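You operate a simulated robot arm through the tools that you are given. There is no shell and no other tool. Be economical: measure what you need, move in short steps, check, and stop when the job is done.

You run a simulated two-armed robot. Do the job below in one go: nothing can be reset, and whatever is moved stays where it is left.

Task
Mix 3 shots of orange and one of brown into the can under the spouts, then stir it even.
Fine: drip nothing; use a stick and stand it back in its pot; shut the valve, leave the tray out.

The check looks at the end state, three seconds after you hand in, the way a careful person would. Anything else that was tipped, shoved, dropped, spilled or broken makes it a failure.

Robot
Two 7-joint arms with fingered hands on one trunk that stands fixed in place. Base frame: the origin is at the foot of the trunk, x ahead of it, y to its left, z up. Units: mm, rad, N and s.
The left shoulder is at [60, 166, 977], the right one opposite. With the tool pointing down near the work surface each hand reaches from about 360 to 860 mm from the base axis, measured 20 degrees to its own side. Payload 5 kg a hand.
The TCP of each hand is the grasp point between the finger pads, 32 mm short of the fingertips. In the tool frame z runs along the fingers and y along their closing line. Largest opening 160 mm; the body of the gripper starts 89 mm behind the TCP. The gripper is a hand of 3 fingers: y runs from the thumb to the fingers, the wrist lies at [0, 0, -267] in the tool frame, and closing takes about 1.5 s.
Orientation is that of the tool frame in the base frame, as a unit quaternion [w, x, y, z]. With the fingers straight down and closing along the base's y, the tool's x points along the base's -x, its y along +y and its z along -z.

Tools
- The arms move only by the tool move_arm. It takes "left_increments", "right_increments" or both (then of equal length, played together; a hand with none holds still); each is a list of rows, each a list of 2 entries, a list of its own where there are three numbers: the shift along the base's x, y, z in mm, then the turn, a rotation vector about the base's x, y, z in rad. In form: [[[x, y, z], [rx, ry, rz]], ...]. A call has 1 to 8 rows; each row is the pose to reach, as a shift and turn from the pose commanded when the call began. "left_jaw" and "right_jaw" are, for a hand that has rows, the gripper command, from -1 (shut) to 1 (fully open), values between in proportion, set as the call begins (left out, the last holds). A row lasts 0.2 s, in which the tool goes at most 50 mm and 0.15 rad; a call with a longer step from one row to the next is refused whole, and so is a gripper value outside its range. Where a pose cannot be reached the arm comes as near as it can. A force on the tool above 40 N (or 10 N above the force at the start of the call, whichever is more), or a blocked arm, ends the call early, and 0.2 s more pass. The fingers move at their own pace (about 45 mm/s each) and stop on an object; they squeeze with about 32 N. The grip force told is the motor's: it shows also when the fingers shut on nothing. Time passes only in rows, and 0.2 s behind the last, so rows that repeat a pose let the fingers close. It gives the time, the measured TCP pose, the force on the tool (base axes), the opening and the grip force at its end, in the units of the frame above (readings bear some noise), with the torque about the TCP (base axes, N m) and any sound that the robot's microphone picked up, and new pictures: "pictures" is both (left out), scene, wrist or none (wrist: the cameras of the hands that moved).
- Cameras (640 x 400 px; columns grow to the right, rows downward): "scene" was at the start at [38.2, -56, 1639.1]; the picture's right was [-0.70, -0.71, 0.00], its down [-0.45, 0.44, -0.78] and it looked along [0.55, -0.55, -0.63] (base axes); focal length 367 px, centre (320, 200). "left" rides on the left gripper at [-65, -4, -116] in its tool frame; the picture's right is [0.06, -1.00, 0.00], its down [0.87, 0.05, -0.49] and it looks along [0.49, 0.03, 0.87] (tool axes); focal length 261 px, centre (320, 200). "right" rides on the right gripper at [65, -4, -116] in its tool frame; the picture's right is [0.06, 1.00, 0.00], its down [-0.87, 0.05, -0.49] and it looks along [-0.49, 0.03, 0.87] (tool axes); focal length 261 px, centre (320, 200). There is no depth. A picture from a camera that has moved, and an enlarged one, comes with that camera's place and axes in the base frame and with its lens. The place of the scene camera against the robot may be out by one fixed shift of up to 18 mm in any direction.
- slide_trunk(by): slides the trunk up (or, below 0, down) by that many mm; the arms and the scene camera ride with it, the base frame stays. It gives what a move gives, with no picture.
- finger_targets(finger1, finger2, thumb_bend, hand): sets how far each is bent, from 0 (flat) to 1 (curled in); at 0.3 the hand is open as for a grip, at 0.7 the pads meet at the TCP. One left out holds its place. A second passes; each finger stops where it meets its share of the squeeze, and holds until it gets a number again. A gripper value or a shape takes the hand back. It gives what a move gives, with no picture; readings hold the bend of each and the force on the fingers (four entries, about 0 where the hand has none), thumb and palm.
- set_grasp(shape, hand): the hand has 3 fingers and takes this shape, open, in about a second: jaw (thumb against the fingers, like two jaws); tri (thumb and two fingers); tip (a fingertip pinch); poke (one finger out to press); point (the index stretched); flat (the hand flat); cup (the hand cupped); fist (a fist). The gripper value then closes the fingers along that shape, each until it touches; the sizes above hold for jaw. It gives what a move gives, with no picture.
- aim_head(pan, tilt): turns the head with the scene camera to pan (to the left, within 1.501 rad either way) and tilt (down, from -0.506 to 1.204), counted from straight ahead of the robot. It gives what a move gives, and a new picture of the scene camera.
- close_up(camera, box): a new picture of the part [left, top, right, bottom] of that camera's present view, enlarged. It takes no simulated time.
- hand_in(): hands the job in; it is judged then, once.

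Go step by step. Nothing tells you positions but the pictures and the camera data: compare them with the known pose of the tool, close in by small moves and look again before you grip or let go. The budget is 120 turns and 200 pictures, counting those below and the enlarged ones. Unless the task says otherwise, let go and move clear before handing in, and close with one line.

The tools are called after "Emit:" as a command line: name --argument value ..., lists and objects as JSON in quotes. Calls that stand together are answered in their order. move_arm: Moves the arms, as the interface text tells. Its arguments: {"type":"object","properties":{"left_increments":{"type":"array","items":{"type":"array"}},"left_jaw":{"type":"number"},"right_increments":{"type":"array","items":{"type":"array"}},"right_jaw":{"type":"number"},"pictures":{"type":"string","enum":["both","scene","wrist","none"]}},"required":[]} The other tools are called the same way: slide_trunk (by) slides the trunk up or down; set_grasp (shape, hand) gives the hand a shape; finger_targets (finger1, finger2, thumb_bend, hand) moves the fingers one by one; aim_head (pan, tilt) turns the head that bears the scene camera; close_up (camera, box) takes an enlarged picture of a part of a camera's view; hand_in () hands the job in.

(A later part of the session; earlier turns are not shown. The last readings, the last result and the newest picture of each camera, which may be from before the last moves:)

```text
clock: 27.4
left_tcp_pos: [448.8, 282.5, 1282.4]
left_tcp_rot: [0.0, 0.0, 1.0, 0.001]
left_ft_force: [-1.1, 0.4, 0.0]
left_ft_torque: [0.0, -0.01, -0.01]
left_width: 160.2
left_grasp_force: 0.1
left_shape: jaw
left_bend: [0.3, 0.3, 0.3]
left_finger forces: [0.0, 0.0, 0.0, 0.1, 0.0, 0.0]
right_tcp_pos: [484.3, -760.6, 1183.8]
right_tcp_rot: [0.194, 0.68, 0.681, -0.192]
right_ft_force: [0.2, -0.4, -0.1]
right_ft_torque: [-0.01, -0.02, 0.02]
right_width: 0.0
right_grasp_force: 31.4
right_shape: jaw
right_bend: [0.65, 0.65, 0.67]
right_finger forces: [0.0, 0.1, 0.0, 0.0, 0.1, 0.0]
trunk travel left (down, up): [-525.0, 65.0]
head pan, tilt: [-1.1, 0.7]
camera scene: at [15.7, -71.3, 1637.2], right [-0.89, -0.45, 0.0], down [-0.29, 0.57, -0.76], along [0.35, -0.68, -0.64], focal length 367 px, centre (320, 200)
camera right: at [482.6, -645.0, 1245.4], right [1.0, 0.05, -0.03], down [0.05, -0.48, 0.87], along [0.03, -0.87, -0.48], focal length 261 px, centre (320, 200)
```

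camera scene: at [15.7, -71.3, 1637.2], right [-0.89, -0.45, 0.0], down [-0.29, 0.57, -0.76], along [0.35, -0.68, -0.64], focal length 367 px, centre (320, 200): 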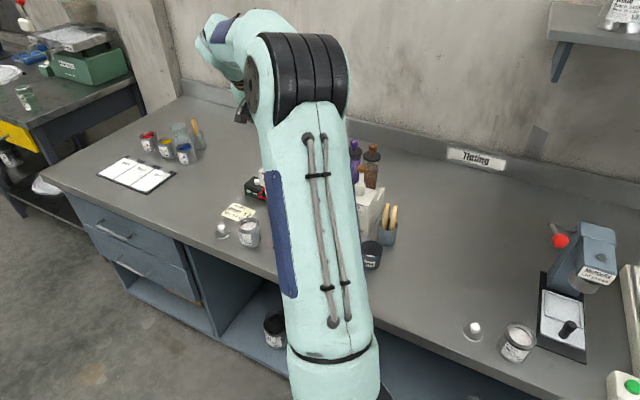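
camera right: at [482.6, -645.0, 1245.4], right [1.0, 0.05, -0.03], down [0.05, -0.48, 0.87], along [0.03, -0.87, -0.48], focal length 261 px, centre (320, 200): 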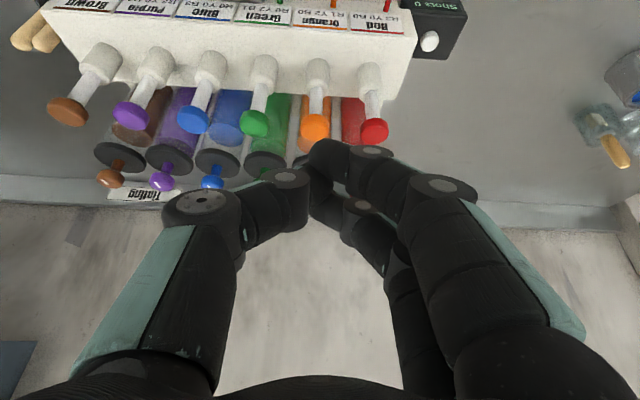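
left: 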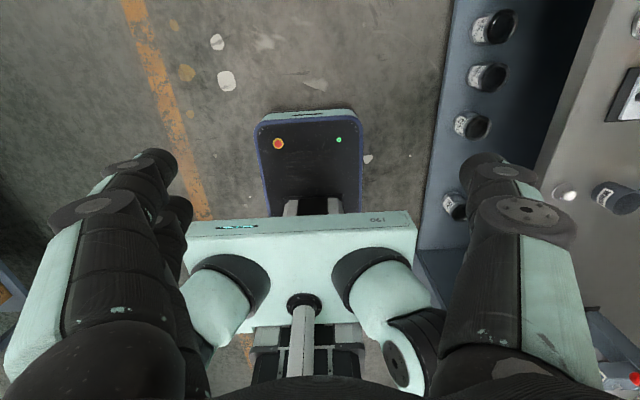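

The three closed fingertips are bulky, so I'll try the "poke" shape for a single pressing finger.

Emit:
set_grasp --hand "right" --shape "poke"

Emit:
close_up --camera "right" --box '[0, 0, 640, 400]'

```text
clock: 28.3
left_tcp_pos: [448.3, 283.6, 1282.8]
left_tcp_rot: [0.0, 0.0, 1.0, 0.0]
left_ft_force: [0.3, -0.5, 0.8]
left_ft_torque: [0.01, 0.0, -0.01]
left_width: 159.9
left_grasp_force: 0.1
left_shape: jaw
left_bend: [0.3, 0.3, 0.3]
left_finger forces: [0.1, 0.0, 0.0, 0.0, 0.1, 0.0]
right_tcp_pos: [487.1, -761.0, 1183.5]
right_tcp_rot: [0.193, 0.68, 0.68, -0.192]
right_ft_force: [-0.4, -1.0, 0.3]
right_ft_torque: [0.01, -0.01, 0.01]
right_width: 0.0
right_grasp_force: 0.0
right_shape: poke
right_bend: [0.95, 0.95, 1.0]
right_finger forces: [0.0, 0.1, 0.1, 0.0, 0.0, 0.0]
trunk travel left (down, up): [-525.0, 65.0]
head pan, tilt: [-1.1, 0.7]
```

```text
1.00 times, centred on (320, 200) of right (not enlarged: the box is as wide or as high as the picture)
camera zoom: at [482.6, -644.8, 1245.5], right [1.0, 0.05, -0.03], down [0.05, -0.48, 0.87], along [0.03, -0.87, -0.48], focal length 261 px, centre (320, 200)
```

zoom: 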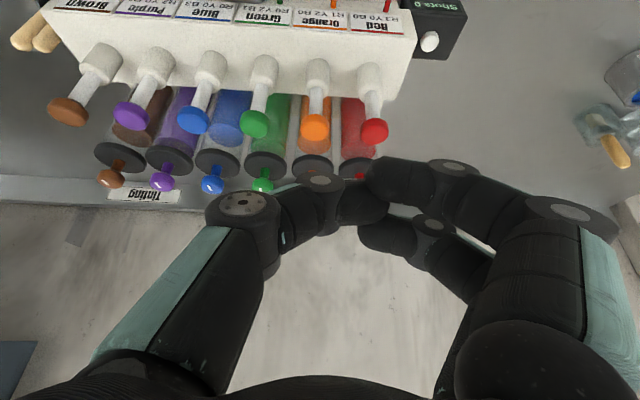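

All fingers curl in that shape, so I'll go back to a closed jaw. With the hand leaning, the near finger (f1) is the lowest tip and can press alone.

Emit:
set_grasp --hand "right" --shape "jaw"

Emit:
move_arm --right_increments '[[[0, -15, -10], [0, 0, 0]], [[-4, -30, -20], [0, 0, 0]], [[-7, -45, -30], [0, 0, 0]], [[-7, -56, -45], [0, 0, 0]], [[-7, -56, -55], [0, 0, 0]], [[-7, -56, -55], [0, 0, 0]], [[-7, -56, -55], [0, 0, 0]], [[-7, -56, -55], [0, 0, 0]]]' --right_jaw -1 --pictures "wrist"

Emit:
close_up --camera "right" --box '[220, 80, 420, 230]'

```text
clock: 29.2
left_tcp_pos: [447.5, 283.5, 1283.6]
left_tcp_rot: [0.0, 0.0, 1.0, 0.0]
left_ft_force: [-0.9, 0.0, 0.7]
left_ft_torque: [-0.02, -0.02, -0.01]
left_width: 160.2
left_grasp_force: 0.1
left_shape: jaw
left_bend: [0.3, 0.3, 0.3]
left_finger forces: [0.0, 0.0, 0.0, 0.1, 0.1, 0.1]
right_tcp_pos: [486.3, -760.9, 1181.8]
right_tcp_rot: [0.193, 0.68, 0.68, -0.192]
right_ft_force: [0.0, -0.5, -1.2]
right_ft_torque: [-0.01, -0.01, -0.02]
right_width: 159.9
right_grasp_force: 0.0
right_shape: jaw
right_bend: [0.3, 0.3, 0.3]
right_finger forces: [0.0, 0.0, 0.1, 0.0, 0.0, 0.0]
trunk travel left (down, up): [-525.0, 65.0]
head pan, tilt: [-1.1, 0.7]
```

```text
clock: 31.0
left_tcp_pos: [448.7, 282.8, 1282.8]
left_tcp_rot: [0.0, 0.0, 1.0, -0.001]
left_ft_force: [0.0, -1.0, 1.2]
left_ft_torque: [-0.03, 0.01, -0.03]
left_width: 159.8
left_grasp_force: 0.0
left_shape: jaw
left_bend: [0.3, 0.3, 0.3]
left_finger forces: [0.0, 0.0, 0.1, 0.0, 0.1, 0.0]
right_tcp_pos: [478.5, -816.9, 1127.8]
right_tcp_rot: [0.193, 0.681, 0.68, -0.193]
right_ft_force: [0.2, -0.4, -0.3]
right_ft_torque: [0.05, 0.02, 0.02]
right_width: 0.0
right_grasp_force: 0.0
right_shape: jaw
right_bend: [0.7, 0.7, 0.7]
right_finger forces: [0.1, 0.0, 0.0, 0.1, 0.0, 0.0]
trunk travel left (down, up): [-525.0, 65.0]
head pan, tilt: [-1.1, 0.7]
camera right: at [474.7, -701.0, 1190.4], right [1.0, 0.05, -0.03], down [0.05, -0.48, 0.87], along [0.03, -0.87, -0.48], focal length 261 px, centre (320, 200)
```

right: 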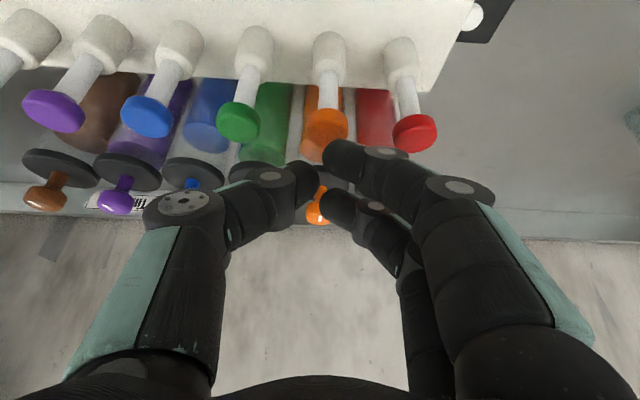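

```text
2.67 times, centred on (320, 155) of right
camera zoom: at [474.7, -701.0, 1190.4], right [1.0, 0.05, -0.03], down [0.05, -0.48, 0.87], along [0.03, -0.87, -0.48], focal length 695 px, centre (320, 320)
```

zoom: 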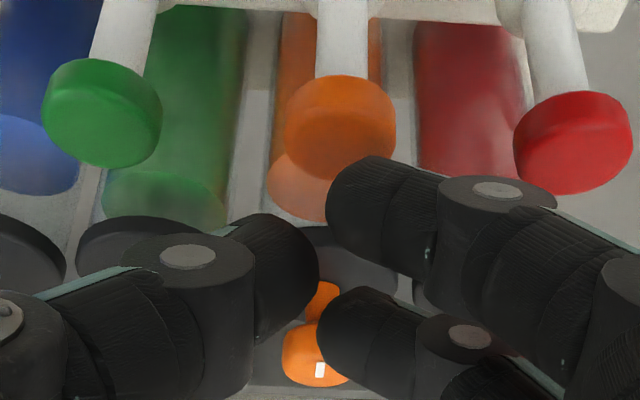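

The finger is above the orange cap and in line with it. I'll press down slowly.

Emit:
move_arm --right_increments '[[[0, -2, -8], [0, 0, 0]], [[0, -2, -14], [0, 0, 0]], [[0, -2, -19], [0, 0, 0]], [[0, -2, -24], [0, 0, 0]], [[0, -2, -29], [0, 0, 0]], [[0, -2, -34], [0, 0, 0]]]' --pictures "wrist"

Emit:
close_up --camera "right" --box '[220, 0, 540, 230]'

```text
clock: 32.4
left_tcp_pos: [446.3, 284.2, 1282.3]
left_tcp_rot: [0.0, 0.0, 1.0, -0.001]
left_ft_force: [0.3, 0.7, -0.1]
left_ft_torque: [0.01, -0.01, 0.01]
left_width: 159.9
left_grasp_force: 0.1
left_shape: jaw
left_bend: [0.3, 0.3, 0.3]
left_finger forces: [0.0, 0.0, 0.0, 0.0, 0.1, 0.0]
right_tcp_pos: [479.5, -818.3, 1098.3]
right_tcp_rot: [0.197, 0.679, 0.68, -0.192]
right_ft_force: [2.5, -2.6, 25.7]
right_ft_torque: [-0.04, -0.08, 0.0]
right_width: 0.0
right_grasp_force: 32.4
right_shape: jaw
right_bend: [0.68, 0.65, 0.67]
right_finger forces: [42.3, 0.0, 0.0, 0.1, 0.1, 0.1]
trunk travel left (down, up): [-525.0, 65.0]
head pan, tilt: [-1.1, 0.7]
camera right: at [475.7, -701.9, 1160.5], right [1.0, 0.06, -0.03], down [0.05, -0.48, 0.88], along [0.04, -0.88, -0.48], focal length 261 px, centre (320, 200)
```

right: 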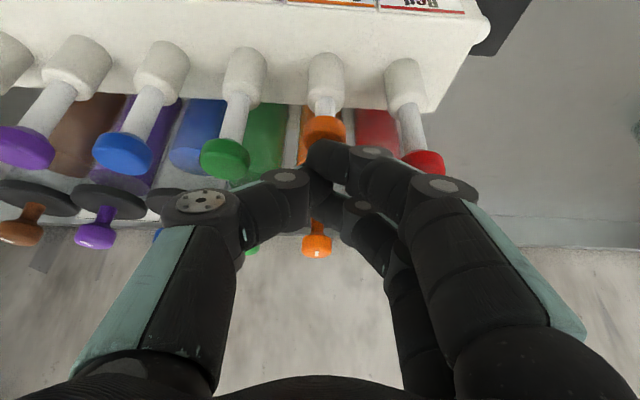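

```text
1.74 times, centred on (380, 115) of right
camera zoom: at [475.7, -701.9, 1160.5], right [1.0, 0.06, -0.03], down [0.05, -0.48, 0.88], along [0.04, -0.88, -0.48], focal length 453 px, centre (216, 348)
```

zoom: 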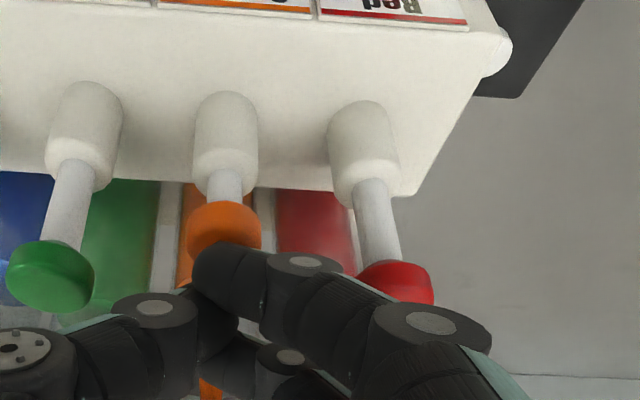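

The orange pump is going down at about 26 N. I'll keep pressing to the bottom of the stroke.

Emit:
move_arm --right_increments '[[[0, 0, -4], [0, 0, 0]], [[0, 0, -8], [0, 0, 0]], [[0, 0, -12], [0, 0, 0]], [[0, 0, -16], [0, 0, 0]], [[0, 0, -20], [0, 0, 0]], [[0, 0, -24], [0, 0, 0]]]' --pictures "none"

Emit:
close_up --camera "right" --box '[220, 0, 540, 230]'

```text
clock: 32.9
left_tcp_pos: [448.1, 283.5, 1282.0]
left_tcp_rot: [0.0, 0.0, 1.0, 0.0]
left_ft_force: [-0.8, 0.2, 0.4]
left_ft_torque: [0.0, 0.02, -0.01]
left_width: 159.9
left_grasp_force: 0.1
left_shape: jaw
left_bend: [0.3, 0.3, 0.3]
left_finger forces: [0.0, 0.0, 0.0, 0.0, 0.1, 0.0]
right_tcp_pos: [480.9, -821.6, 1098.7]
right_tcp_rot: [0.203, 0.678, 0.68, -0.193]
right_ft_force: [-0.5, 4.1, 20.8]
right_ft_torque: [0.15, 0.01, 0.01]
right_width: 0.0
right_grasp_force: 32.2
right_shape: jaw
right_bend: [0.69, 0.65, 0.68]
right_finger forces: [39.1, 0.1, 0.1, 0.0, 0.0, 0.0]
trunk travel left (down, up): [-525.0, 65.0]
head pan, tilt: [-1.1, 0.7]
stopped in row 2 (right hand): the force on the tool passed its limit at 42 N (the readings are from after the stop); the commanded pose is now the measured one
```

```text
1.74 times, centred on (380, 115) of right
camera zoom: at [476.6, -703.9, 1159.3], right [1.0, 0.06, -0.02], down [0.04, -0.47, 0.88], along [0.04, -0.88, -0.47], focal length 453 px, centre (216, 348)
```

zoom: 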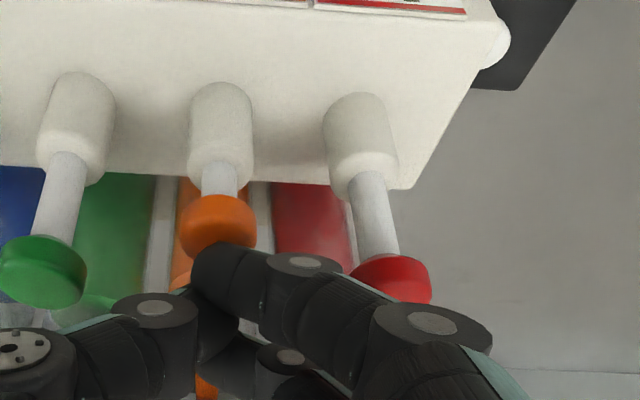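

The force limit tripped at 42 N, perhaps the end of the stroke. I'll lift off and check the "Shots" counter.

Emit:
move_arm --right_increments '[[[-2, 2, 8], [-0.015, 0, 0]], [[-3, 4, 16], [-0.015, 0, 0]], [[-3, 4, 24], [-0.015, 0, 0]], [[-3, 4, 28], [-0.015, 0, 0]]]' --pictures "wrist"

Emit:
close_up --camera "scene" --box '[220, 150, 300, 220]'

```text
clock: 33.9
left_tcp_pos: [448.3, 283.2, 1283.2]
left_tcp_rot: [0.0, 0.0, 1.0, 0.0]
left_ft_force: [0.4, 0.1, 0.2]
left_ft_torque: [0.01, 0.0, -0.01]
left_width: 159.9
left_grasp_force: 0.1
left_shape: jaw
left_bend: [0.3, 0.3, 0.3]
left_finger forces: [0.0, 0.0, 0.0, 0.0, 0.1, 0.1]
right_tcp_pos: [477.1, -818.5, 1122.6]
right_tcp_rot: [0.203, 0.677, 0.679, -0.197]
right_ft_force: [-0.4, -0.5, 0.1]
right_ft_torque: [-0.03, -0.03, -0.03]
right_width: 0.0
right_grasp_force: 31.7
right_shape: jaw
right_bend: [0.67, 0.65, 0.68]
right_finger forces: [0.1, 0.0, 0.0, 0.0, 0.1, 0.0]
trunk travel left (down, up): [-525.0, 65.0]
head pan, tilt: [-1.1, 0.7]
camera right: at [473.9, -700.1, 1181.4], right [1.0, 0.06, -0.03], down [0.05, -0.46, 0.89], along [0.04, -0.89, -0.46], focal length 261 px, centre (320, 200)
```

right: 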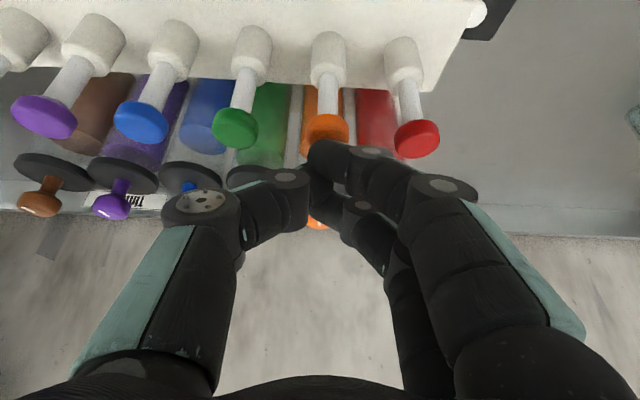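

```text
5.71 times, centred on (260, 185) of scene
camera zoom: at [15.7, -71.4, 1637.1], right [-0.89, -0.45, 0.0], down [-0.29, 0.57, -0.76], along [0.35, -0.68, -0.64], focal length 2096 px, centre (663, 286)
```

zoom: 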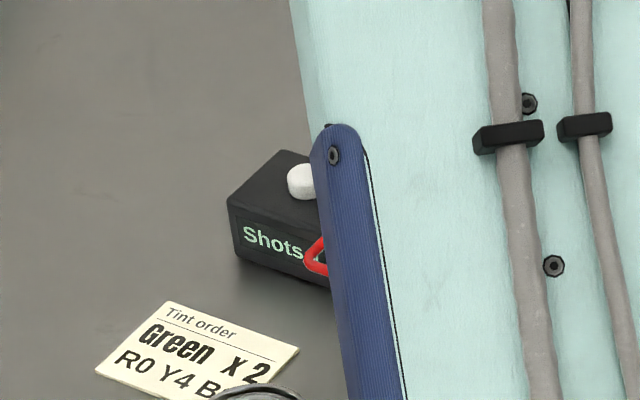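

The arm hides the digit. I'll back the hand off so the wrist camera can read the counter.

Emit:
move_arm --right_increments '[[[0, 20, 20], [0, 0, 0]], [[0, 45, 40], [0, 0, 0]], [[0, 75, 55], [0, 0, 0]], [[0, 75, 55], [0, 0, 0]]]' --pictures "none"

Emit:
close_up --camera "right" --box '[280, 0, 520, 150]'

```text
clock: 34.9
left_tcp_pos: [448.9, 281.0, 1282.9]
left_tcp_rot: [0.0, 0.0, 1.0, 0.0]
left_ft_force: [0.5, -0.6, -0.1]
left_ft_torque: [-0.01, -0.01, 0.02]
left_width: 160.0
left_grasp_force: 0.0
left_shape: jaw
left_bend: [0.3, 0.3, 0.3]
left_finger forces: [0.0, 0.0, 0.0, 0.0, 0.0, 0.1]
right_tcp_pos: [476.1, -743.4, 1177.3]
right_tcp_rot: [0.204, 0.678, 0.678, -0.197]
right_ft_force: [-0.2, -0.3, -0.6]
right_ft_torque: [0.01, 0.01, 0.0]
right_width: 0.0
right_grasp_force: 32.1
right_shape: jaw
right_bend: [0.67, 0.65, 0.68]
right_finger forces: [0.0, 0.0, 0.0, 0.0, 0.0, 0.0]
trunk travel left (down, up): [-525.0, 65.0]
head pan, tilt: [-1.1, 0.7]
```

```text
2.67 times, centred on (400, 75) of right
camera zoom: at [471.5, -625.3, 1237.6], right [1.0, 0.06, -0.03], down [0.05, -0.46, 0.89], along [0.04, -0.89, -0.46], focal length 695 px, centre (107, 533)
```

zoom: 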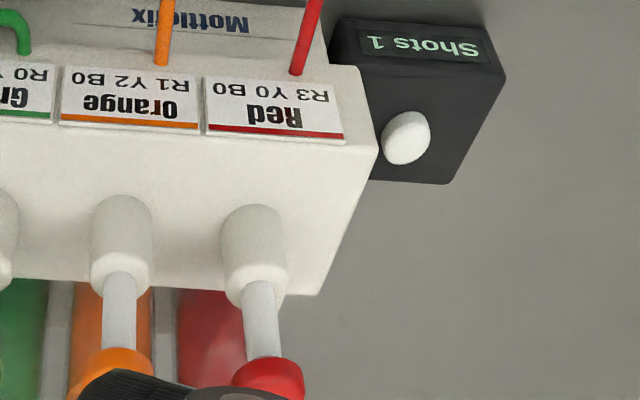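

The counter reads 1, so that stroke counted. Next is the second orange press.

Emit:
move_arm --right_increments '[[[1, -38, -28], [0.015, 0, 0]], [[2, -74, -55], [0.015, 0, 0]], [[2, -76, -64], [0.015, 0, 0]], [[2, -76, -70], [0.015, 0, 0]], [[2, -76, -76], [0.015, 0, 0]], [[2, -76, -82], [0.015, 0, 0]], [[2, -76, -88], [0.015, 0, 0]], [[2, -76, -94], [0.015, 0, 0]]]' --pictures "none"

Emit:
close_up --camera "right" --box '[220, 0, 540, 230]'

```text
clock: 36.6
left_tcp_pos: [446.8, 283.4, 1283.0]
left_tcp_rot: [0.0, -0.001, 1.0, -0.001]
left_ft_force: [-0.5, -0.8, -0.6]
left_ft_torque: [0.03, -0.01, 0.0]
left_width: 159.8
left_grasp_force: 0.1
left_shape: jaw
left_bend: [0.3, 0.3, 0.3]
left_finger forces: [0.0, 0.0, 0.1, 0.0, 0.0, 0.0]
right_tcp_pos: [480.9, -820.6, 1098.4]
right_tcp_rot: [0.21, 0.677, 0.679, -0.192]
right_ft_force: [0.5, 3.5, 19.8]
right_ft_torque: [0.17, 0.11, -0.03]
right_width: 0.0
right_grasp_force: 31.7
right_shape: jaw
right_bend: [0.7, 0.65, 0.68]
right_finger forces: [0.0, 0.0, 0.0, 0.1, 0.0, 0.1]
trunk travel left (down, up): [-525.0, 65.0]
head pan, tilt: [-1.1, 0.7]
stopped in row 8 (right hand): the force on the tool passed its limit at 44 N (the readings are from after the stop); the commanded pose is now the measured one
```

```text
1.74 times, centred on (380, 115) of right
camera zoom: at [476.8, -701.8, 1157.7], right [1.0, 0.06, -0.01], down [0.04, -0.46, 0.89], along [0.05, -0.89, -0.46], focal length 453 px, centre (216, 348)
```

zoom: 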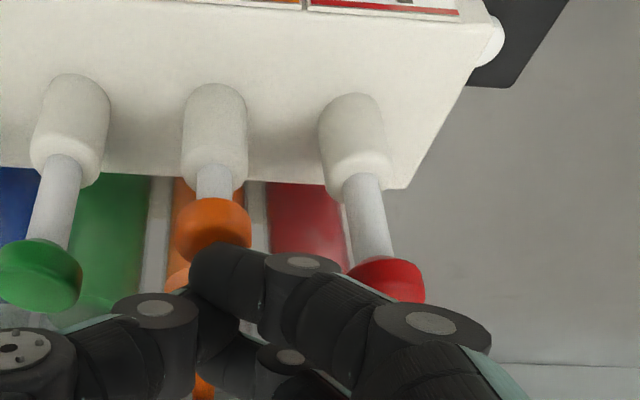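

Same stop as before. I'll back off and read the counter.

Emit:
move_arm --right_increments '[[[-1, 2, 12], [0, 0, 0]], [[-2, 4, 24], [0, 0, 0]], [[-2, 30, 50], [0, 0, 0]], [[-2, 60, 70], [0, 0, 0]], [[-2, 80, 80], [0, 0, 0]], [[-2, 80, 80], [0, 0, 0]]]' --pictures "none"

Emit:
close_up --camera "right" --box '[280, 0, 520, 150]'

```text
clock: 38.0
left_tcp_pos: [448.6, 283.1, 1283.2]
left_tcp_rot: [0.0, 0.0, 1.0, 0.0]
left_ft_force: [0.3, -0.1, -0.3]
left_ft_torque: [0.02, 0.0, 0.0]
left_width: 160.1
left_grasp_force: 0.1
left_shape: jaw
left_bend: [0.3, 0.3, 0.3]
left_finger forces: [0.0, 0.1, 0.0, 0.0, 0.0, 0.0]
right_tcp_pos: [479.6, -738.8, 1174.9]
right_tcp_rot: [0.206, 0.678, 0.679, -0.194]
right_ft_force: [-0.8, -0.7, -0.5]
right_ft_torque: [0.03, -0.05, 0.02]
right_width: 0.1
right_grasp_force: 32.4
right_shape: jaw
right_bend: [0.67, 0.65, 0.68]
right_finger forces: [0.0, 0.0, 0.1, 0.0, 0.0, 0.0]
trunk travel left (down, up): [-525.0, 65.0]
head pan, tilt: [-1.1, 0.7]
```

```text
2.67 times, centred on (400, 75) of right
camera zoom: at [475.2, -621.5, 1234.6], right [1.0, 0.06, -0.02], down [0.04, -0.46, 0.88], along [0.04, -0.88, -0.47], focal length 695 px, centre (107, 533)
```

zoom: 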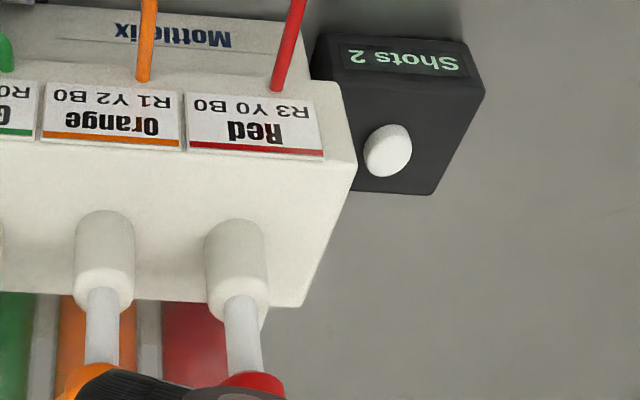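

Counter 2. Now the third orange press.

Emit:
move_arm --right_increments '[[[-1, -38, -28], [0, 0, 0]], [[-2, -76, -53], [0, 0, 0]], [[-2, -79, -61], [0, 0, 0]], [[-2, -79, -67], [0, 0, 0]], [[-2, -79, -73], [0, 0, 0]], [[-2, -79, -79], [0, 0, 0]], [[-2, -79, -85], [0, 0, 0]], [[-2, -79, -92], [0, 0, 0]]]' --pictures "none"

Emit:
move_arm --right_increments '[[[-1, 2, 12], [0, 0, 0]], [[-2, 4, 24], [0, 0, 0]], [[-2, 30, 50], [0, 0, 0]], [[-2, 60, 70], [0, 0, 0]], [[-2, 80, 80], [0, 0, 0]], [[-2, 80, 80], [0, 0, 0]]]' --pictures "none"

Emit:
close_up --camera "right" --box '[280, 0, 520, 150]'

```text
clock: 39.8
left_tcp_pos: [447.1, 284.8, 1281.7]
left_tcp_rot: [-0.001, -0.002, 1.0, -0.001]
left_ft_force: [0.5, -0.7, -0.4]
left_ft_torque: [0.0, 0.05, -0.02]
left_width: 160.0
left_grasp_force: 0.1
left_shape: jaw
left_bend: [0.3, 0.3, 0.3]
left_finger forces: [0.0, 0.0, 0.0, 0.0, 0.0, 0.1]
right_tcp_pos: [478.3, -821.7, 1097.1]
right_tcp_rot: [0.217, 0.674, 0.679, -0.193]
right_ft_force: [-1.2, 4.9, 20.7]
right_ft_torque: [0.2, 0.07, -0.05]
right_width: 0.0
right_grasp_force: 32.0
right_shape: jaw
right_bend: [0.7, 0.65, 0.68]
right_finger forces: [0.0, 0.0, 0.1, 0.1, 0.0, 0.0]
trunk travel left (down, up): [-525.0, 65.0]
head pan, tilt: [-1.1, 0.7]
stopped in row 8 (right hand): the force on the tool passed its limit at 44 N (the readings are from after the stop); the commanded pose is now the measured one
```

```text
clock: 41.2
left_tcp_pos: [447.6, 282.4, 1282.2]
left_tcp_rot: [0.0, 0.0, 1.0, 0.0]
left_ft_force: [1.0, -0.2, 0.4]
left_ft_torque: [-0.02, 0.0, 0.04]
left_width: 159.9
left_grasp_force: 0.0
left_shape: jaw
left_bend: [0.3, 0.3, 0.3]
left_finger forces: [0.0, 0.1, 0.0, 0.0, 0.0, 0.0]
right_tcp_pos: [475.4, -742.6, 1173.6]
right_tcp_rot: [0.213, 0.675, 0.679, -0.193]
right_ft_force: [-0.4, 0.7, -0.2]
right_ft_torque: [0.02, 0.01, -0.02]
right_width: 0.0
right_grasp_force: 31.8
right_shape: jaw
right_bend: [0.67, 0.65, 0.68]
right_finger forces: [0.0, 0.1, 0.0, 0.0, 0.0, 0.1]
trunk travel left (down, up): [-525.0, 65.0]
head pan, tilt: [-1.1, 0.7]
```

```text
2.67 times, centred on (400, 75) of right
camera zoom: at [468.9, -624.4, 1231.8], right [1.0, 0.06, -0.01], down [0.04, -0.45, 0.89], along [0.05, -0.89, -0.46], focal length 695 px, centre (107, 533)
```

zoom: 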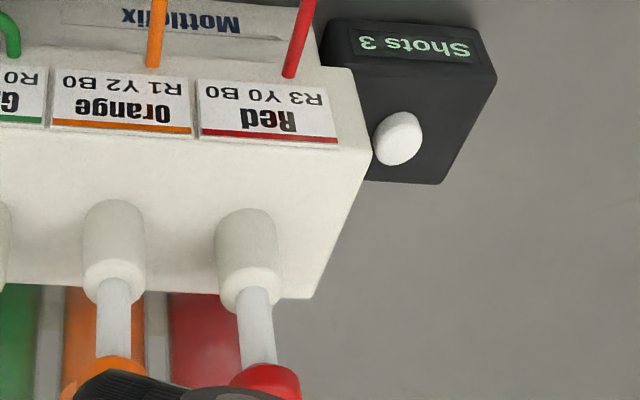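

Counter 3: orange is done. I'll move over to the brown pump and correct the small tilt drift.

Emit:
move_arm --right_increments '[[[-43, 0, 0], [0.031, 0.024, -0.013]], [[-86, 0, 0], [0.031, 0.024, -0.013]], [[-129, 0, 0], [0.031, 0.024, -0.013]], [[-172, 0, 0], [0.031, 0.024, -0.013]], [[-216, 0, 0], [0.031, 0.024, -0.013]], [[-216, -38, -24], [0.031, 0.024, -0.013]], [[-216, -75, -47], [0.031, 0.024, -0.013]], [[-216, -75, -47], [0.031, 0.024, -0.013]]]' --pictures "wrist"

Emit:
close_up --camera "right" --box '[220, 80, 420, 230]'

```text
clock: 43.0
left_tcp_pos: [448.4, 283.2, 1282.4]
left_tcp_rot: [0.0, 0.0, 1.0, 0.0]
left_ft_force: [-0.3, -0.4, 0.1]
left_ft_torque: [0.0, 0.02, -0.01]
left_width: 159.9
left_grasp_force: 0.1
left_shape: jaw
left_bend: [0.3, 0.3, 0.3]
left_finger forces: [0.0, 0.0, 0.0, 0.0, 0.1, 0.1]
right_tcp_pos: [264.4, -816.1, 1127.4]
right_tcp_rot: [0.194, 0.68, 0.68, -0.192]
right_ft_force: [0.0, 0.6, -0.3]
right_ft_torque: [0.01, -0.01, -0.01]
right_width: 0.0
right_grasp_force: 32.3
right_shape: jaw
right_bend: [0.67, 0.65, 0.68]
right_finger forces: [0.0, 0.0, 0.0, 0.1, 0.0, 0.0]
trunk travel left (down, up): [-525.0, 65.0]
head pan, tilt: [-1.1, 0.7]
camera right: at [261.8, -699.6, 1189.6], right [1.0, 0.05, -0.03], down [0.05, -0.48, 0.88], along [0.03, -0.88, -0.48], focal length 261 px, centre (320, 200)
```

right: 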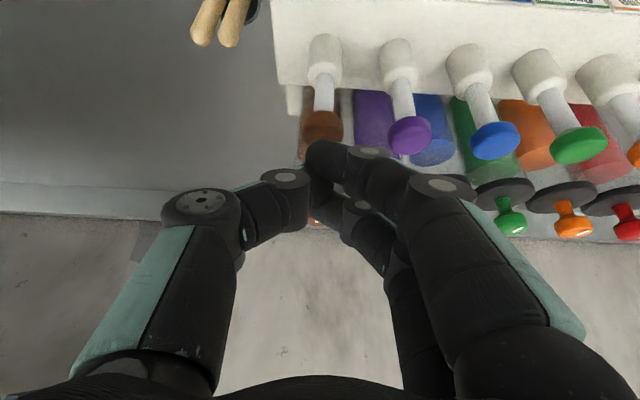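

```text
2.67 times, centred on (320, 155) of right
camera zoom: at [261.8, -699.6, 1189.6], right [1.0, 0.05, -0.03], down [0.05, -0.48, 0.88], along [0.03, -0.88, -0.48], focal length 695 px, centre (320, 320)
```

zoom: 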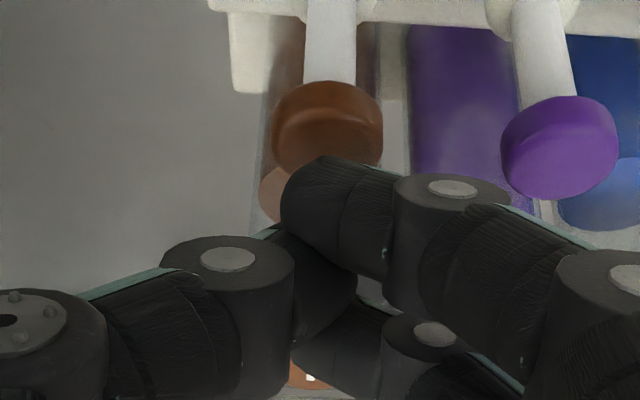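

Lined up with the brown cap. I'll press it.

Emit:
move_arm --right_increments '[[[1, -2, -9], [0, 0, 0]], [[1, -2, -15], [0, 0, 0]], [[1, -2, -21], [0, 0, 0]], [[1, -2, -27], [0, 0, 0]], [[1, -2, -33], [0, 0, 0]], [[1, -2, -39], [0, 0, 0]], [[1, -2, -45], [0, 0, 0]]]' --pictures "none"

Emit:
move_arm --right_increments '[[[-1, 2, 12], [0, 0, 0]], [[-2, 4, 24], [0, 0, 0]], [[20, 30, 50], [0, 0, 0]], [[60, 60, 60], [0, 0, 0]], [[100, 90, 60], [0, 0, 0]], [[140, 90, 60], [0, 0, 0]], [[180, 90, 60], [0, 0, 0]], [[210, 90, 60], [0, 0, 0]]]' --pictures "wrist"

Emit:
close_up --camera "right" --box '[280, 0, 520, 150]'

```text
clock: 44.4
left_tcp_pos: [446.7, 284.9, 1282.6]
left_tcp_rot: [0.0, 0.0, 1.0, -0.001]
left_ft_force: [-0.2, -0.1, 0.5]
left_ft_torque: [0.03, 0.03, 0.0]
left_width: 159.9
left_grasp_force: 0.0
left_shape: jaw
left_bend: [0.3, 0.3, 0.3]
left_finger forces: [0.0, 0.0, 0.0, 0.0, 0.0, 0.0]
right_tcp_pos: [265.8, -821.4, 1097.5]
right_tcp_rot: [0.205, 0.677, 0.679, -0.194]
right_ft_force: [1.7, 6.0, 23.4]
right_ft_torque: [0.25, 0.08, -0.04]
right_width: 0.1
right_grasp_force: 32.1
right_shape: jaw
right_bend: [0.7, 0.65, 0.68]
right_finger forces: [0.0, 0.1, 0.1, 0.0, 0.0, 0.0]
trunk travel left (down, up): [-525.0, 65.0]
head pan, tilt: [-1.1, 0.7]
stopped in row 7 (right hand): the force on the tool passed its limit at 45 N (the readings are from after the stop); the commanded pose is now the measured one
```

```text
refused: row 4 steps farther than a row can; nothing moved
```

```text
2.67 times, centred on (400, 75) of right
camera zoom: at [261.7, -703.9, 1157.7], right [1.0, 0.06, -0.02], down [0.05, -0.47, 0.88], along [0.04, -0.88, -0.47], focal length 695 px, centre (107, 533)
```

zoom: 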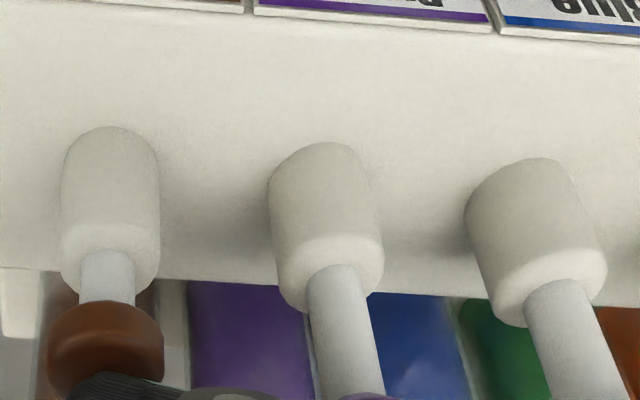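

The press ended the same way, but the retreat was refused. I'll lift off in smaller steps and read the counter.

Emit:
move_arm --right_increments '[[[-1, 2, 12], [0, 0, 0]], [[-2, 4, 24], [0, 0, 0]], [[10, 25, 50], [0, 0, 0]], [[40, 45, 65], [0, 0, 0]], [[75, 65, 75], [0, 0, 0]], [[110, 85, 80], [0, 0, 0]], [[150, 90, 80], [0, 0, 0]], [[190, 90, 80], [0, 0, 0]]]' --pictures "wrist"

Emit:
close_up --camera "right" --box '[280, 0, 520, 150]'

```text
clock: 46.2
left_tcp_pos: [448.9, 282.7, 1281.6]
left_tcp_rot: [-0.001, 0.0, 1.0, 0.001]
left_ft_force: [0.4, 0.2, -1.1]
left_ft_torque: [0.04, 0.03, 0.0]
left_width: 159.7
left_grasp_force: 0.1
left_shape: jaw
left_bend: [0.3, 0.3, 0.3]
left_finger forces: [0.0, 0.0, 0.0, 0.1, 0.0, 0.0]
right_tcp_pos: [457.2, -733.0, 1173.6]
right_tcp_rot: [0.2, 0.678, 0.68, -0.193]
right_ft_force: [0.1, 0.2, -0.1]
right_ft_torque: [-0.01, 0.01, -0.01]
right_width: 0.1
right_grasp_force: 31.6
right_shape: jaw
right_bend: [0.68, 0.65, 0.68]
right_finger forces: [0.0, 0.0, 0.0, 0.0, 0.0, 0.1]
trunk travel left (down, up): [-525.0, 65.0]
head pan, tilt: [-1.1, 0.7]
camera right: at [453.3, -615.4, 1234.2], right [1.0, 0.06, -0.03], down [0.05, -0.47, 0.88], along [0.04, -0.88, -0.47], focal length 261 px, centre (320, 200)
```

right: 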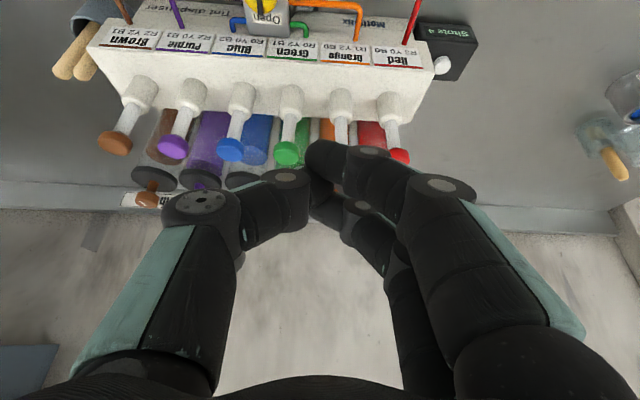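

```text
2.67 times, centred on (400, 75) of right
camera zoom: at [453.3, -615.4, 1234.2], right [1.0, 0.06, -0.03], down [0.05, -0.47, 0.88], along [0.04, -0.88, -0.47], focal length 695 px, centre (107, 533)
```

zoom: 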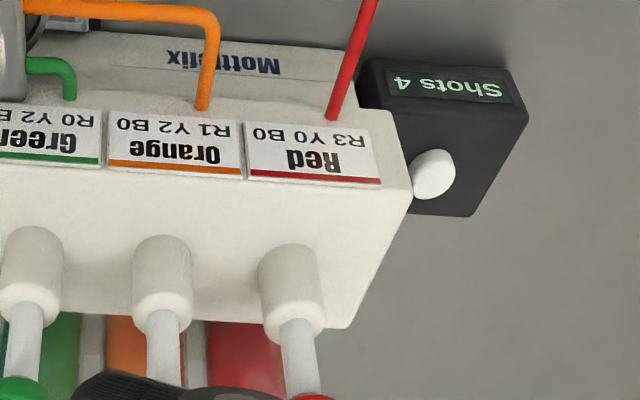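

Counter 4: three orange and one brown are in. Next I'll shut the valve by retracing the earlier approach in reverse.

Emit:
move_arm --right_increments '[[[-9, 15, 0], [0.1, 0, 0]], [[-18, 30, 0], [0.2, 0, 0]], [[-27, 45, 0], [0.3, 0, 0]], [[-36, 55, 0], [0.41, 0.015, 0]], [[-46, 55, -10], [0.41, 0.015, 0]], [[-56, 55, -20], [0.41, 0.015, 0]], [[-56, 55, -30], [0.41, 0.015, 0]]]' --right_jaw -0.62 --pictures "none"

Emit:
move_arm --right_increments '[[[0, 0, 0], [0, 0.021, 0.138]], [[0, 0, 0], [0, 0.042, 0.277]], [[0, 0, 0], [0, 0.063, 0.415]], [[0, 0, 0], [0, 0.084, 0.554]], [[0, 0, 0], [0, 0.104, 0.692]], [[0, 0, 0], [0, 0.125, 0.831]], [[0, 0, 0], [0, 0.146, 0.969]], [[0, 0, 0], [0, 0.167, 1.108]]]' --pictures "none"

Emit:
move_arm --right_increments '[[[0, 0, 0], [0, 0.021, 0.138]], [[0, 0, 0], [0, 0.042, 0.277]], [[0, 0, 0], [0, 0.063, 0.415]], [[0, 0, 0], [0, 0.068, 0.45]], [[0, 0, 0], [0, 0.068, 0.45]]]' --pictures "wrist"

```text
clock: 47.8
left_tcp_pos: [448.5, 283.2, 1282.9]
left_tcp_rot: [0.0, 0.0, 1.0, 0.001]
left_ft_force: [0.6, -0.2, 0.4]
left_ft_torque: [0.0, -0.02, -0.02]
left_width: 160.1
left_grasp_force: 0.1
left_shape: jaw
left_bend: [0.3, 0.3, 0.3]
left_finger forces: [0.0, 0.0, 0.0, 0.1, 0.0, 0.1]
right_tcp_pos: [398.5, -675.6, 1143.2]
right_tcp_rot: [0.053, 0.703, 0.707, -0.057]
right_ft_force: [0.8, 0.0, -0.3]
right_ft_torque: [0.0, 0.0, 0.02]
right_width: 29.7
right_grasp_force: 0.1
right_shape: jaw
right_bend: [0.73, 0.73, 0.7]
right_finger forces: [0.0, 0.1, 0.1, 0.0, 0.0, 0.1]
trunk travel left (down, up): [-525.0, 65.0]
head pan, tilt: [-1.1, 0.7]
```

```text
clock: 49.6
left_tcp_pos: [449.0, 283.2, 1282.7]
left_tcp_rot: [0.001, 0.001, 1.0, 0.0]
left_ft_force: [0.2, 1.1, 0.2]
left_ft_torque: [0.02, 0.0, 0.01]
left_width: 159.9
left_grasp_force: 0.0
left_shape: jaw
left_bend: [0.3, 0.3, 0.3]
left_finger forces: [0.0, 0.0, 0.0, 0.0, 0.0, 0.1]
right_tcp_pos: [399.5, -676.8, 1142.7]
right_tcp_rot: [0.018, 0.219, 0.973, -0.076]
right_ft_force: [-0.4, 1.1, -0.3]
right_ft_torque: [-0.04, 0.02, -0.01]
right_width: 29.8
right_grasp_force: 0.1
right_shape: jaw
right_bend: [0.73, 0.73, 0.7]
right_finger forces: [0.0, 0.0, 0.0, 0.0, 0.1, 0.1]
trunk travel left (down, up): [-525.0, 65.0]
head pan, tilt: [-1.1, 0.7]
```

```text
clock: 50.8
left_tcp_pos: [447.3, 282.3, 1282.0]
left_tcp_rot: [0.0, 0.001, 1.0, 0.0]
left_ft_force: [0.4, -0.9, 0.6]
left_ft_torque: [0.0, -0.03, 0.02]
left_width: 159.9
left_grasp_force: 0.1
left_shape: jaw
left_bend: [0.3, 0.3, 0.3]
left_finger forces: [0.0, 0.1, 0.0, 0.1, 0.1, 0.0]
right_tcp_pos: [399.8, -677.5, 1143.4]
right_tcp_rot: [0.001, -0.005, 0.997, -0.077]
right_ft_force: [0.2, -0.2, -0.5]
right_ft_torque: [0.03, 0.05, -0.01]
right_width: 29.9
right_grasp_force: 0.1
right_shape: jaw
right_bend: [0.73, 0.73, 0.7]
right_finger forces: [0.0, 0.0, 0.0, 0.0, 0.1, 0.0]
trunk travel left (down, up): [-525.0, 65.0]
head pan, tilt: [-1.1, 0.7]
camera right: at [335.0, -664.4, 1256.1], right [-0.07, 0.99, -0.15], down [0.87, 0.14, 0.48], along [0.49, -0.1, -0.86], focal length 261 px, centre (320, 200)
```

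right: 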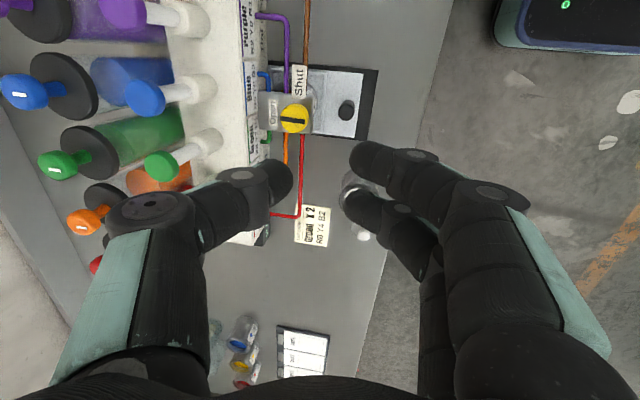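

I'll descend around the knob along the earlier exit path, stopping a little high to look.

Emit:
move_arm --right_increments '[[[1, -20, -25], [0, 0, 0]], [[1, -35, -55], [0, 0, 0]], [[2, -45, -85], [0, 0, 0]], [[2, -51, -110], [0, 0, 0]], [[2, -53, -128], [0, 0, 0]], [[2, -53, -138], [0, 0, 0]], [[2, -53, -138], [0, 0, 0]]]' --pictures "wrist"

Emit:
close_up --camera "right" --box '[220, 80, 420, 230]'

```text
clock: 52.4
left_tcp_pos: [447.5, 282.2, 1283.4]
left_tcp_rot: [0.0, 0.0, 1.0, -0.001]
left_ft_force: [-0.5, 0.3, 0.3]
left_ft_torque: [-0.01, -0.01, 0.01]
left_width: 160.0
left_grasp_force: 0.1
left_shape: jaw
left_bend: [0.3, 0.3, 0.3]
left_finger forces: [0.0, 0.0, 0.1, 0.1, 0.0, 0.1]
right_tcp_pos: [400.1, -731.4, 1003.5]
right_tcp_rot: [0.002, -0.005, 0.997, -0.077]
right_ft_force: [0.1, 0.0, 0.4]
right_ft_torque: [-0.01, 0.02, -0.03]
right_width: 30.0
right_grasp_force: 0.0
right_shape: jaw
right_bend: [0.73, 0.73, 0.7]
right_finger forces: [0.0, 0.1, 0.0, 0.0, 0.0, 0.1]
trunk travel left (down, up): [-525.0, 65.0]
head pan, tilt: [-1.1, 0.7]
camera right: at [336.0, -717.4, 1117.0], right [-0.07, 0.99, -0.15], down [0.87, 0.14, 0.48], along [0.49, -0.1, -0.86], focal length 261 px, centre (320, 200)
```

right: 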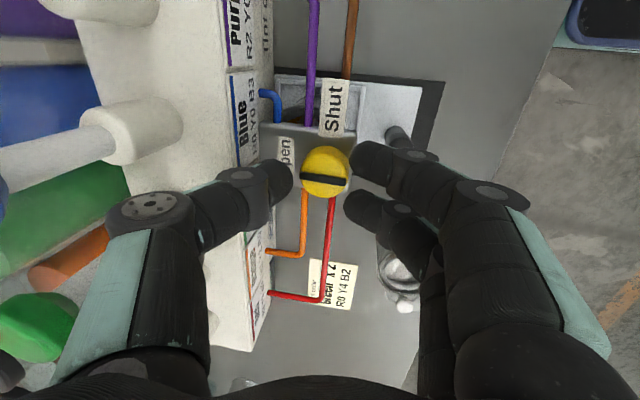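

```text
2.67 times, centred on (320, 155) of right
camera zoom: at [336.0, -717.4, 1117.0], right [-0.07, 0.99, -0.15], down [0.87, 0.14, 0.48], along [0.49, -0.1, -0.86], focal length 695 px, centre (320, 320)
```

zoom: 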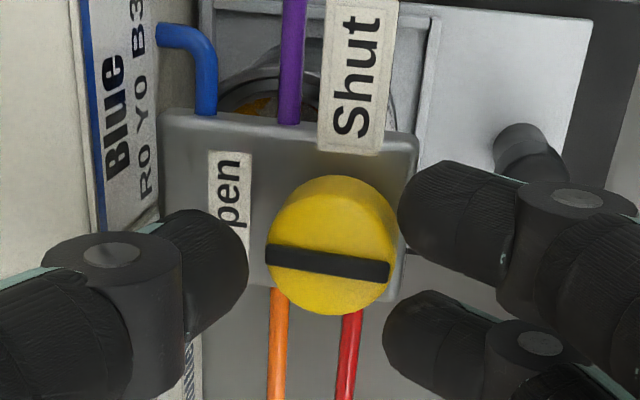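

The knob is centred between the fingers, and I can see tint in the can. I'll lower and grip.

Emit:
move_arm --right_increments '[[[1, 0, -6], [0, 0, 0]], [[1, 0, -11], [0, 0, 0]], [[1, 0, -11], [0, 0, 0]]]' --pictures "none"

Emit:
move_arm --right_increments '[[[0, 0, 0], [0, 0, 0]], [[0, 0, 0], [0, 0, 0]], [[0, 0, 0], [0, 0, 0]], [[0, 0, 0], [0, 0, 0]]]' --right_jaw -0.9 --pictures "none"

Emit:
move_arm --right_increments '[[[0, 0, 0], [0, -0.015, -0.1]], [[0, 0, 0], [0, -0.03, -0.2]], [[0, 0, 0], [0, -0.045, -0.3]], [[0, 0, 0], [0, -0.06, -0.4]], [[0, 0, 0], [0, -0.075, -0.5]], [[0, 0, 0], [0, -0.09, -0.6]], [[0, 0, 0], [0, -0.105, -0.7]], [[0, 0, 0], [0, -0.12, -0.8]]]' --pictures "wrist"

```text
clock: 53.2
left_tcp_pos: [448.3, 282.0, 1283.1]
left_tcp_rot: [0.0, 0.0, 1.0, 0.0]
left_ft_force: [0.4, 0.7, -0.1]
left_ft_torque: [0.0, -0.02, -0.01]
left_width: 160.2
left_grasp_force: 0.1
left_shape: jaw
left_bend: [0.3, 0.3, 0.3]
left_finger forces: [0.0, 0.1, 0.0, 0.1, 0.1, 0.0]
right_tcp_pos: [401.1, -729.9, 993.3]
right_tcp_rot: [0.002, -0.005, 0.997, -0.078]
right_ft_force: [0.0, 0.6, 0.6]
right_ft_torque: [0.02, 0.02, 0.0]
right_width: 30.3
right_grasp_force: 0.1
right_shape: jaw
right_bend: [0.73, 0.73, 0.7]
right_finger forces: [0.1, 0.0, 0.1, 0.1, 0.2, 0.1]
trunk travel left (down, up): [-525.0, 65.0]
head pan, tilt: [-1.1, 0.7]
```

```text
clock: 54.2
left_tcp_pos: [447.8, 283.1, 1282.5]
left_tcp_rot: [0.0, 0.0, 1.0, 0.0]
left_ft_force: [0.7, 0.6, 0.2]
left_ft_torque: [-0.03, 0.0, 0.01]
left_width: 159.9
left_grasp_force: 0.2
left_shape: jaw
left_bend: [0.3, 0.3, 0.3]
left_finger forces: [0.0, 0.0, 0.1, 0.0, 0.0, 0.0]
right_tcp_pos: [401.1, -730.2, 993.2]
right_tcp_rot: [0.001, -0.005, 0.997, -0.077]
right_ft_force: [1.2, -4.5, -0.6]
right_ft_torque: [-0.01, -0.04, 0.0]
right_width: 18.3
right_grasp_force: 31.9
right_shape: jaw
right_bend: [0.72, 0.72, 0.7]
right_finger forces: [12.5, 12.5, 0.0, 0.0, 30.2, 0.0]
trunk travel left (down, up): [-525.0, 65.0]
head pan, tilt: [-1.1, 0.7]
```

```text
clock: 56.0
left_tcp_pos: [447.8, 281.4, 1284.0]
left_tcp_rot: [0.0, -0.001, 1.0, 0.0]
left_ft_force: [1.0, 0.0, -0.3]
left_ft_torque: [0.0, 0.03, 0.02]
left_width: 159.9
left_grasp_force: 0.0
left_shape: jaw
left_bend: [0.3, 0.3, 0.3]
left_finger forces: [0.0, 0.0, 0.0, 0.0, 0.0, 0.0]
right_tcp_pos: [400.3, -732.0, 993.5]
right_tcp_rot: [0.031, 0.389, 0.918, -0.072]
right_ft_force: [-3.0, -5.8, -2.5]
right_ft_torque: [0.01, 0.26, 0.05]
right_width: 18.0
right_grasp_force: 31.9
right_shape: jaw
right_bend: [0.72, 0.71, 0.7]
right_finger forces: [15.6, 11.5, 0.0, 0.0, 31.2, 0.1]
trunk travel left (down, up): [-525.0, 65.0]
head pan, tilt: [-1.1, 0.7]
camera right: at [353.9, -669.3, 1099.8], right [0.67, 0.73, -0.12], down [0.64, -0.5, 0.58], along [0.36, -0.46, -0.81], focal length 261 px, centre (320, 200)
```

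right: 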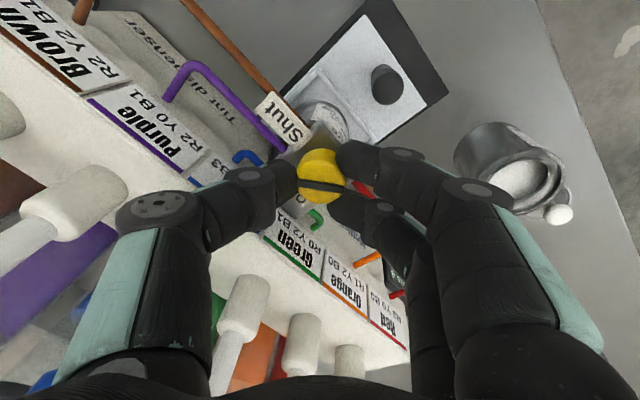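

It's turning. I'll complete the quarter turn back to "Shut", then release.

Emit:
move_arm --right_increments '[[[0, 0, 0], [0, -0.015, -0.1]], [[0, 0, 0], [0, -0.03, -0.2]], [[0, 0, 0], [0, -0.045, -0.3]], [[0, 0, 0], [0, -0.06, -0.4]], [[0, 0, 0], [0, -0.075, -0.5]], [[0, 0, 0], [0, -0.09, -0.6]], [[0, 0, 0], [0, -0.105, -0.7]], [[0, 0, 0], [0, -0.117, -0.78]]]' --pictures "none"

Emit:
move_arm --right_increments '[[[0, 0, 0], [0, 0, 0]], [[0, 0, 0], [0, 0, 0]], [[0, 0, 0], [0, 0, 0]], [[0, 0, 15], [0, 0, 0]], [[0, 5, 40], [0, 0, 0]], [[0, 30, 70], [0, 0, 0]], [[0, 60, 90], [0, 0, 0]]]' --right_jaw -0.4 --pictures "wrist"

Emit:
close_up --camera "right" --box '[220, 40, 420, 190]'

```text
clock: 57.8
left_tcp_pos: [446.8, 283.0, 1283.6]
left_tcp_rot: [0.001, 0.0, 1.0, 0.0]
left_ft_force: [-0.3, -0.2, 0.8]
left_ft_torque: [0.02, 0.0, 0.01]
left_width: 159.9
left_grasp_force: 0.1
left_shape: jaw
left_bend: [0.3, 0.3, 0.3]
left_finger forces: [0.0, 0.0, 0.0, 0.1, 0.0, 0.0]
right_tcp_pos: [399.6, -731.4, 994.5]
right_tcp_rot: [0.053, 0.712, 0.698, -0.056]
right_ft_force: [-16.2, -5.4, 5.1]
right_ft_torque: [0.14, 0.76, 0.51]
right_width: 18.0
right_grasp_force: 32.4
right_shape: jaw
right_bend: [0.72, 0.71, 0.71]
right_finger forces: [20.4, 11.5, 0.0, 0.0, 41.9, 0.0]
trunk travel left (down, up): [-525.0, 65.0]
head pan, tilt: [-1.1, 0.7]
```

```text
clock: 59.4
left_tcp_pos: [448.1, 283.7, 1282.4]
left_tcp_rot: [0.0, 0.0, 1.0, 0.0]
left_ft_force: [-0.6, 0.7, 0.1]
left_ft_torque: [0.0, -0.02, 0.01]
left_width: 159.9
left_grasp_force: 0.2
left_shape: jaw
left_bend: [0.3, 0.3, 0.3]
left_finger forces: [0.0, 0.1, 0.0, 0.0, 0.0, 0.0]
right_tcp_pos: [401.7, -668.0, 1080.6]
right_tcp_rot: [0.052, 0.711, 0.699, -0.056]
right_ft_force: [-0.4, -0.1, -0.4]
right_ft_torque: [0.0, 0.0, 0.01]
right_width: 47.7
right_grasp_force: 0.0
right_shape: jaw
right_bend: [0.73, 0.73, 0.7]
right_finger forces: [0.1, 0.0, 0.0, 0.0, 0.0, 0.1]
trunk travel left (down, up): [-525.0, 65.0]
head pan, tilt: [-1.1, 0.7]
camera right: at [400.9, -585.5, 1184.0], right [1.0, 0.04, -0.01], down [0.04, -0.78, 0.62], along [0.02, -0.62, -0.79], focal length 261 px, centre (320, 200)
```

right: 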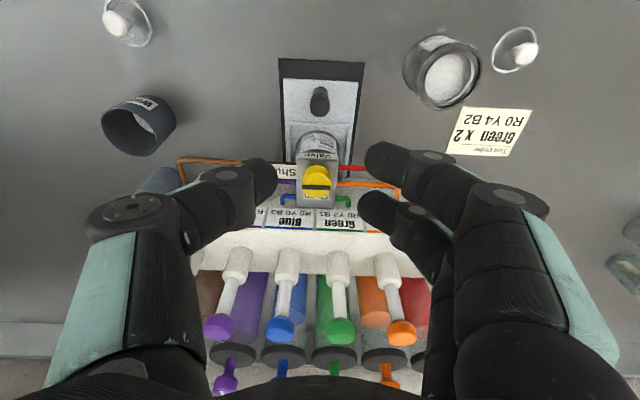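

```text
2.67 times, centred on (320, 115) of right
camera zoom: at [400.9, -585.5, 1184.0], right [1.0, 0.04, -0.01], down [0.04, -0.78, 0.62], along [0.02, -0.62, -0.79], focal length 695 px, centre (320, 427)
```

zoom: 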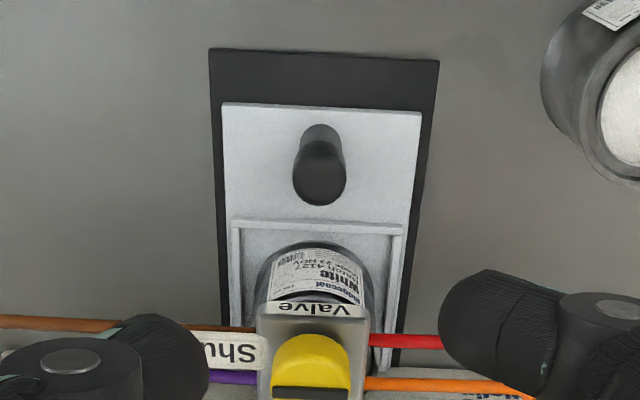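

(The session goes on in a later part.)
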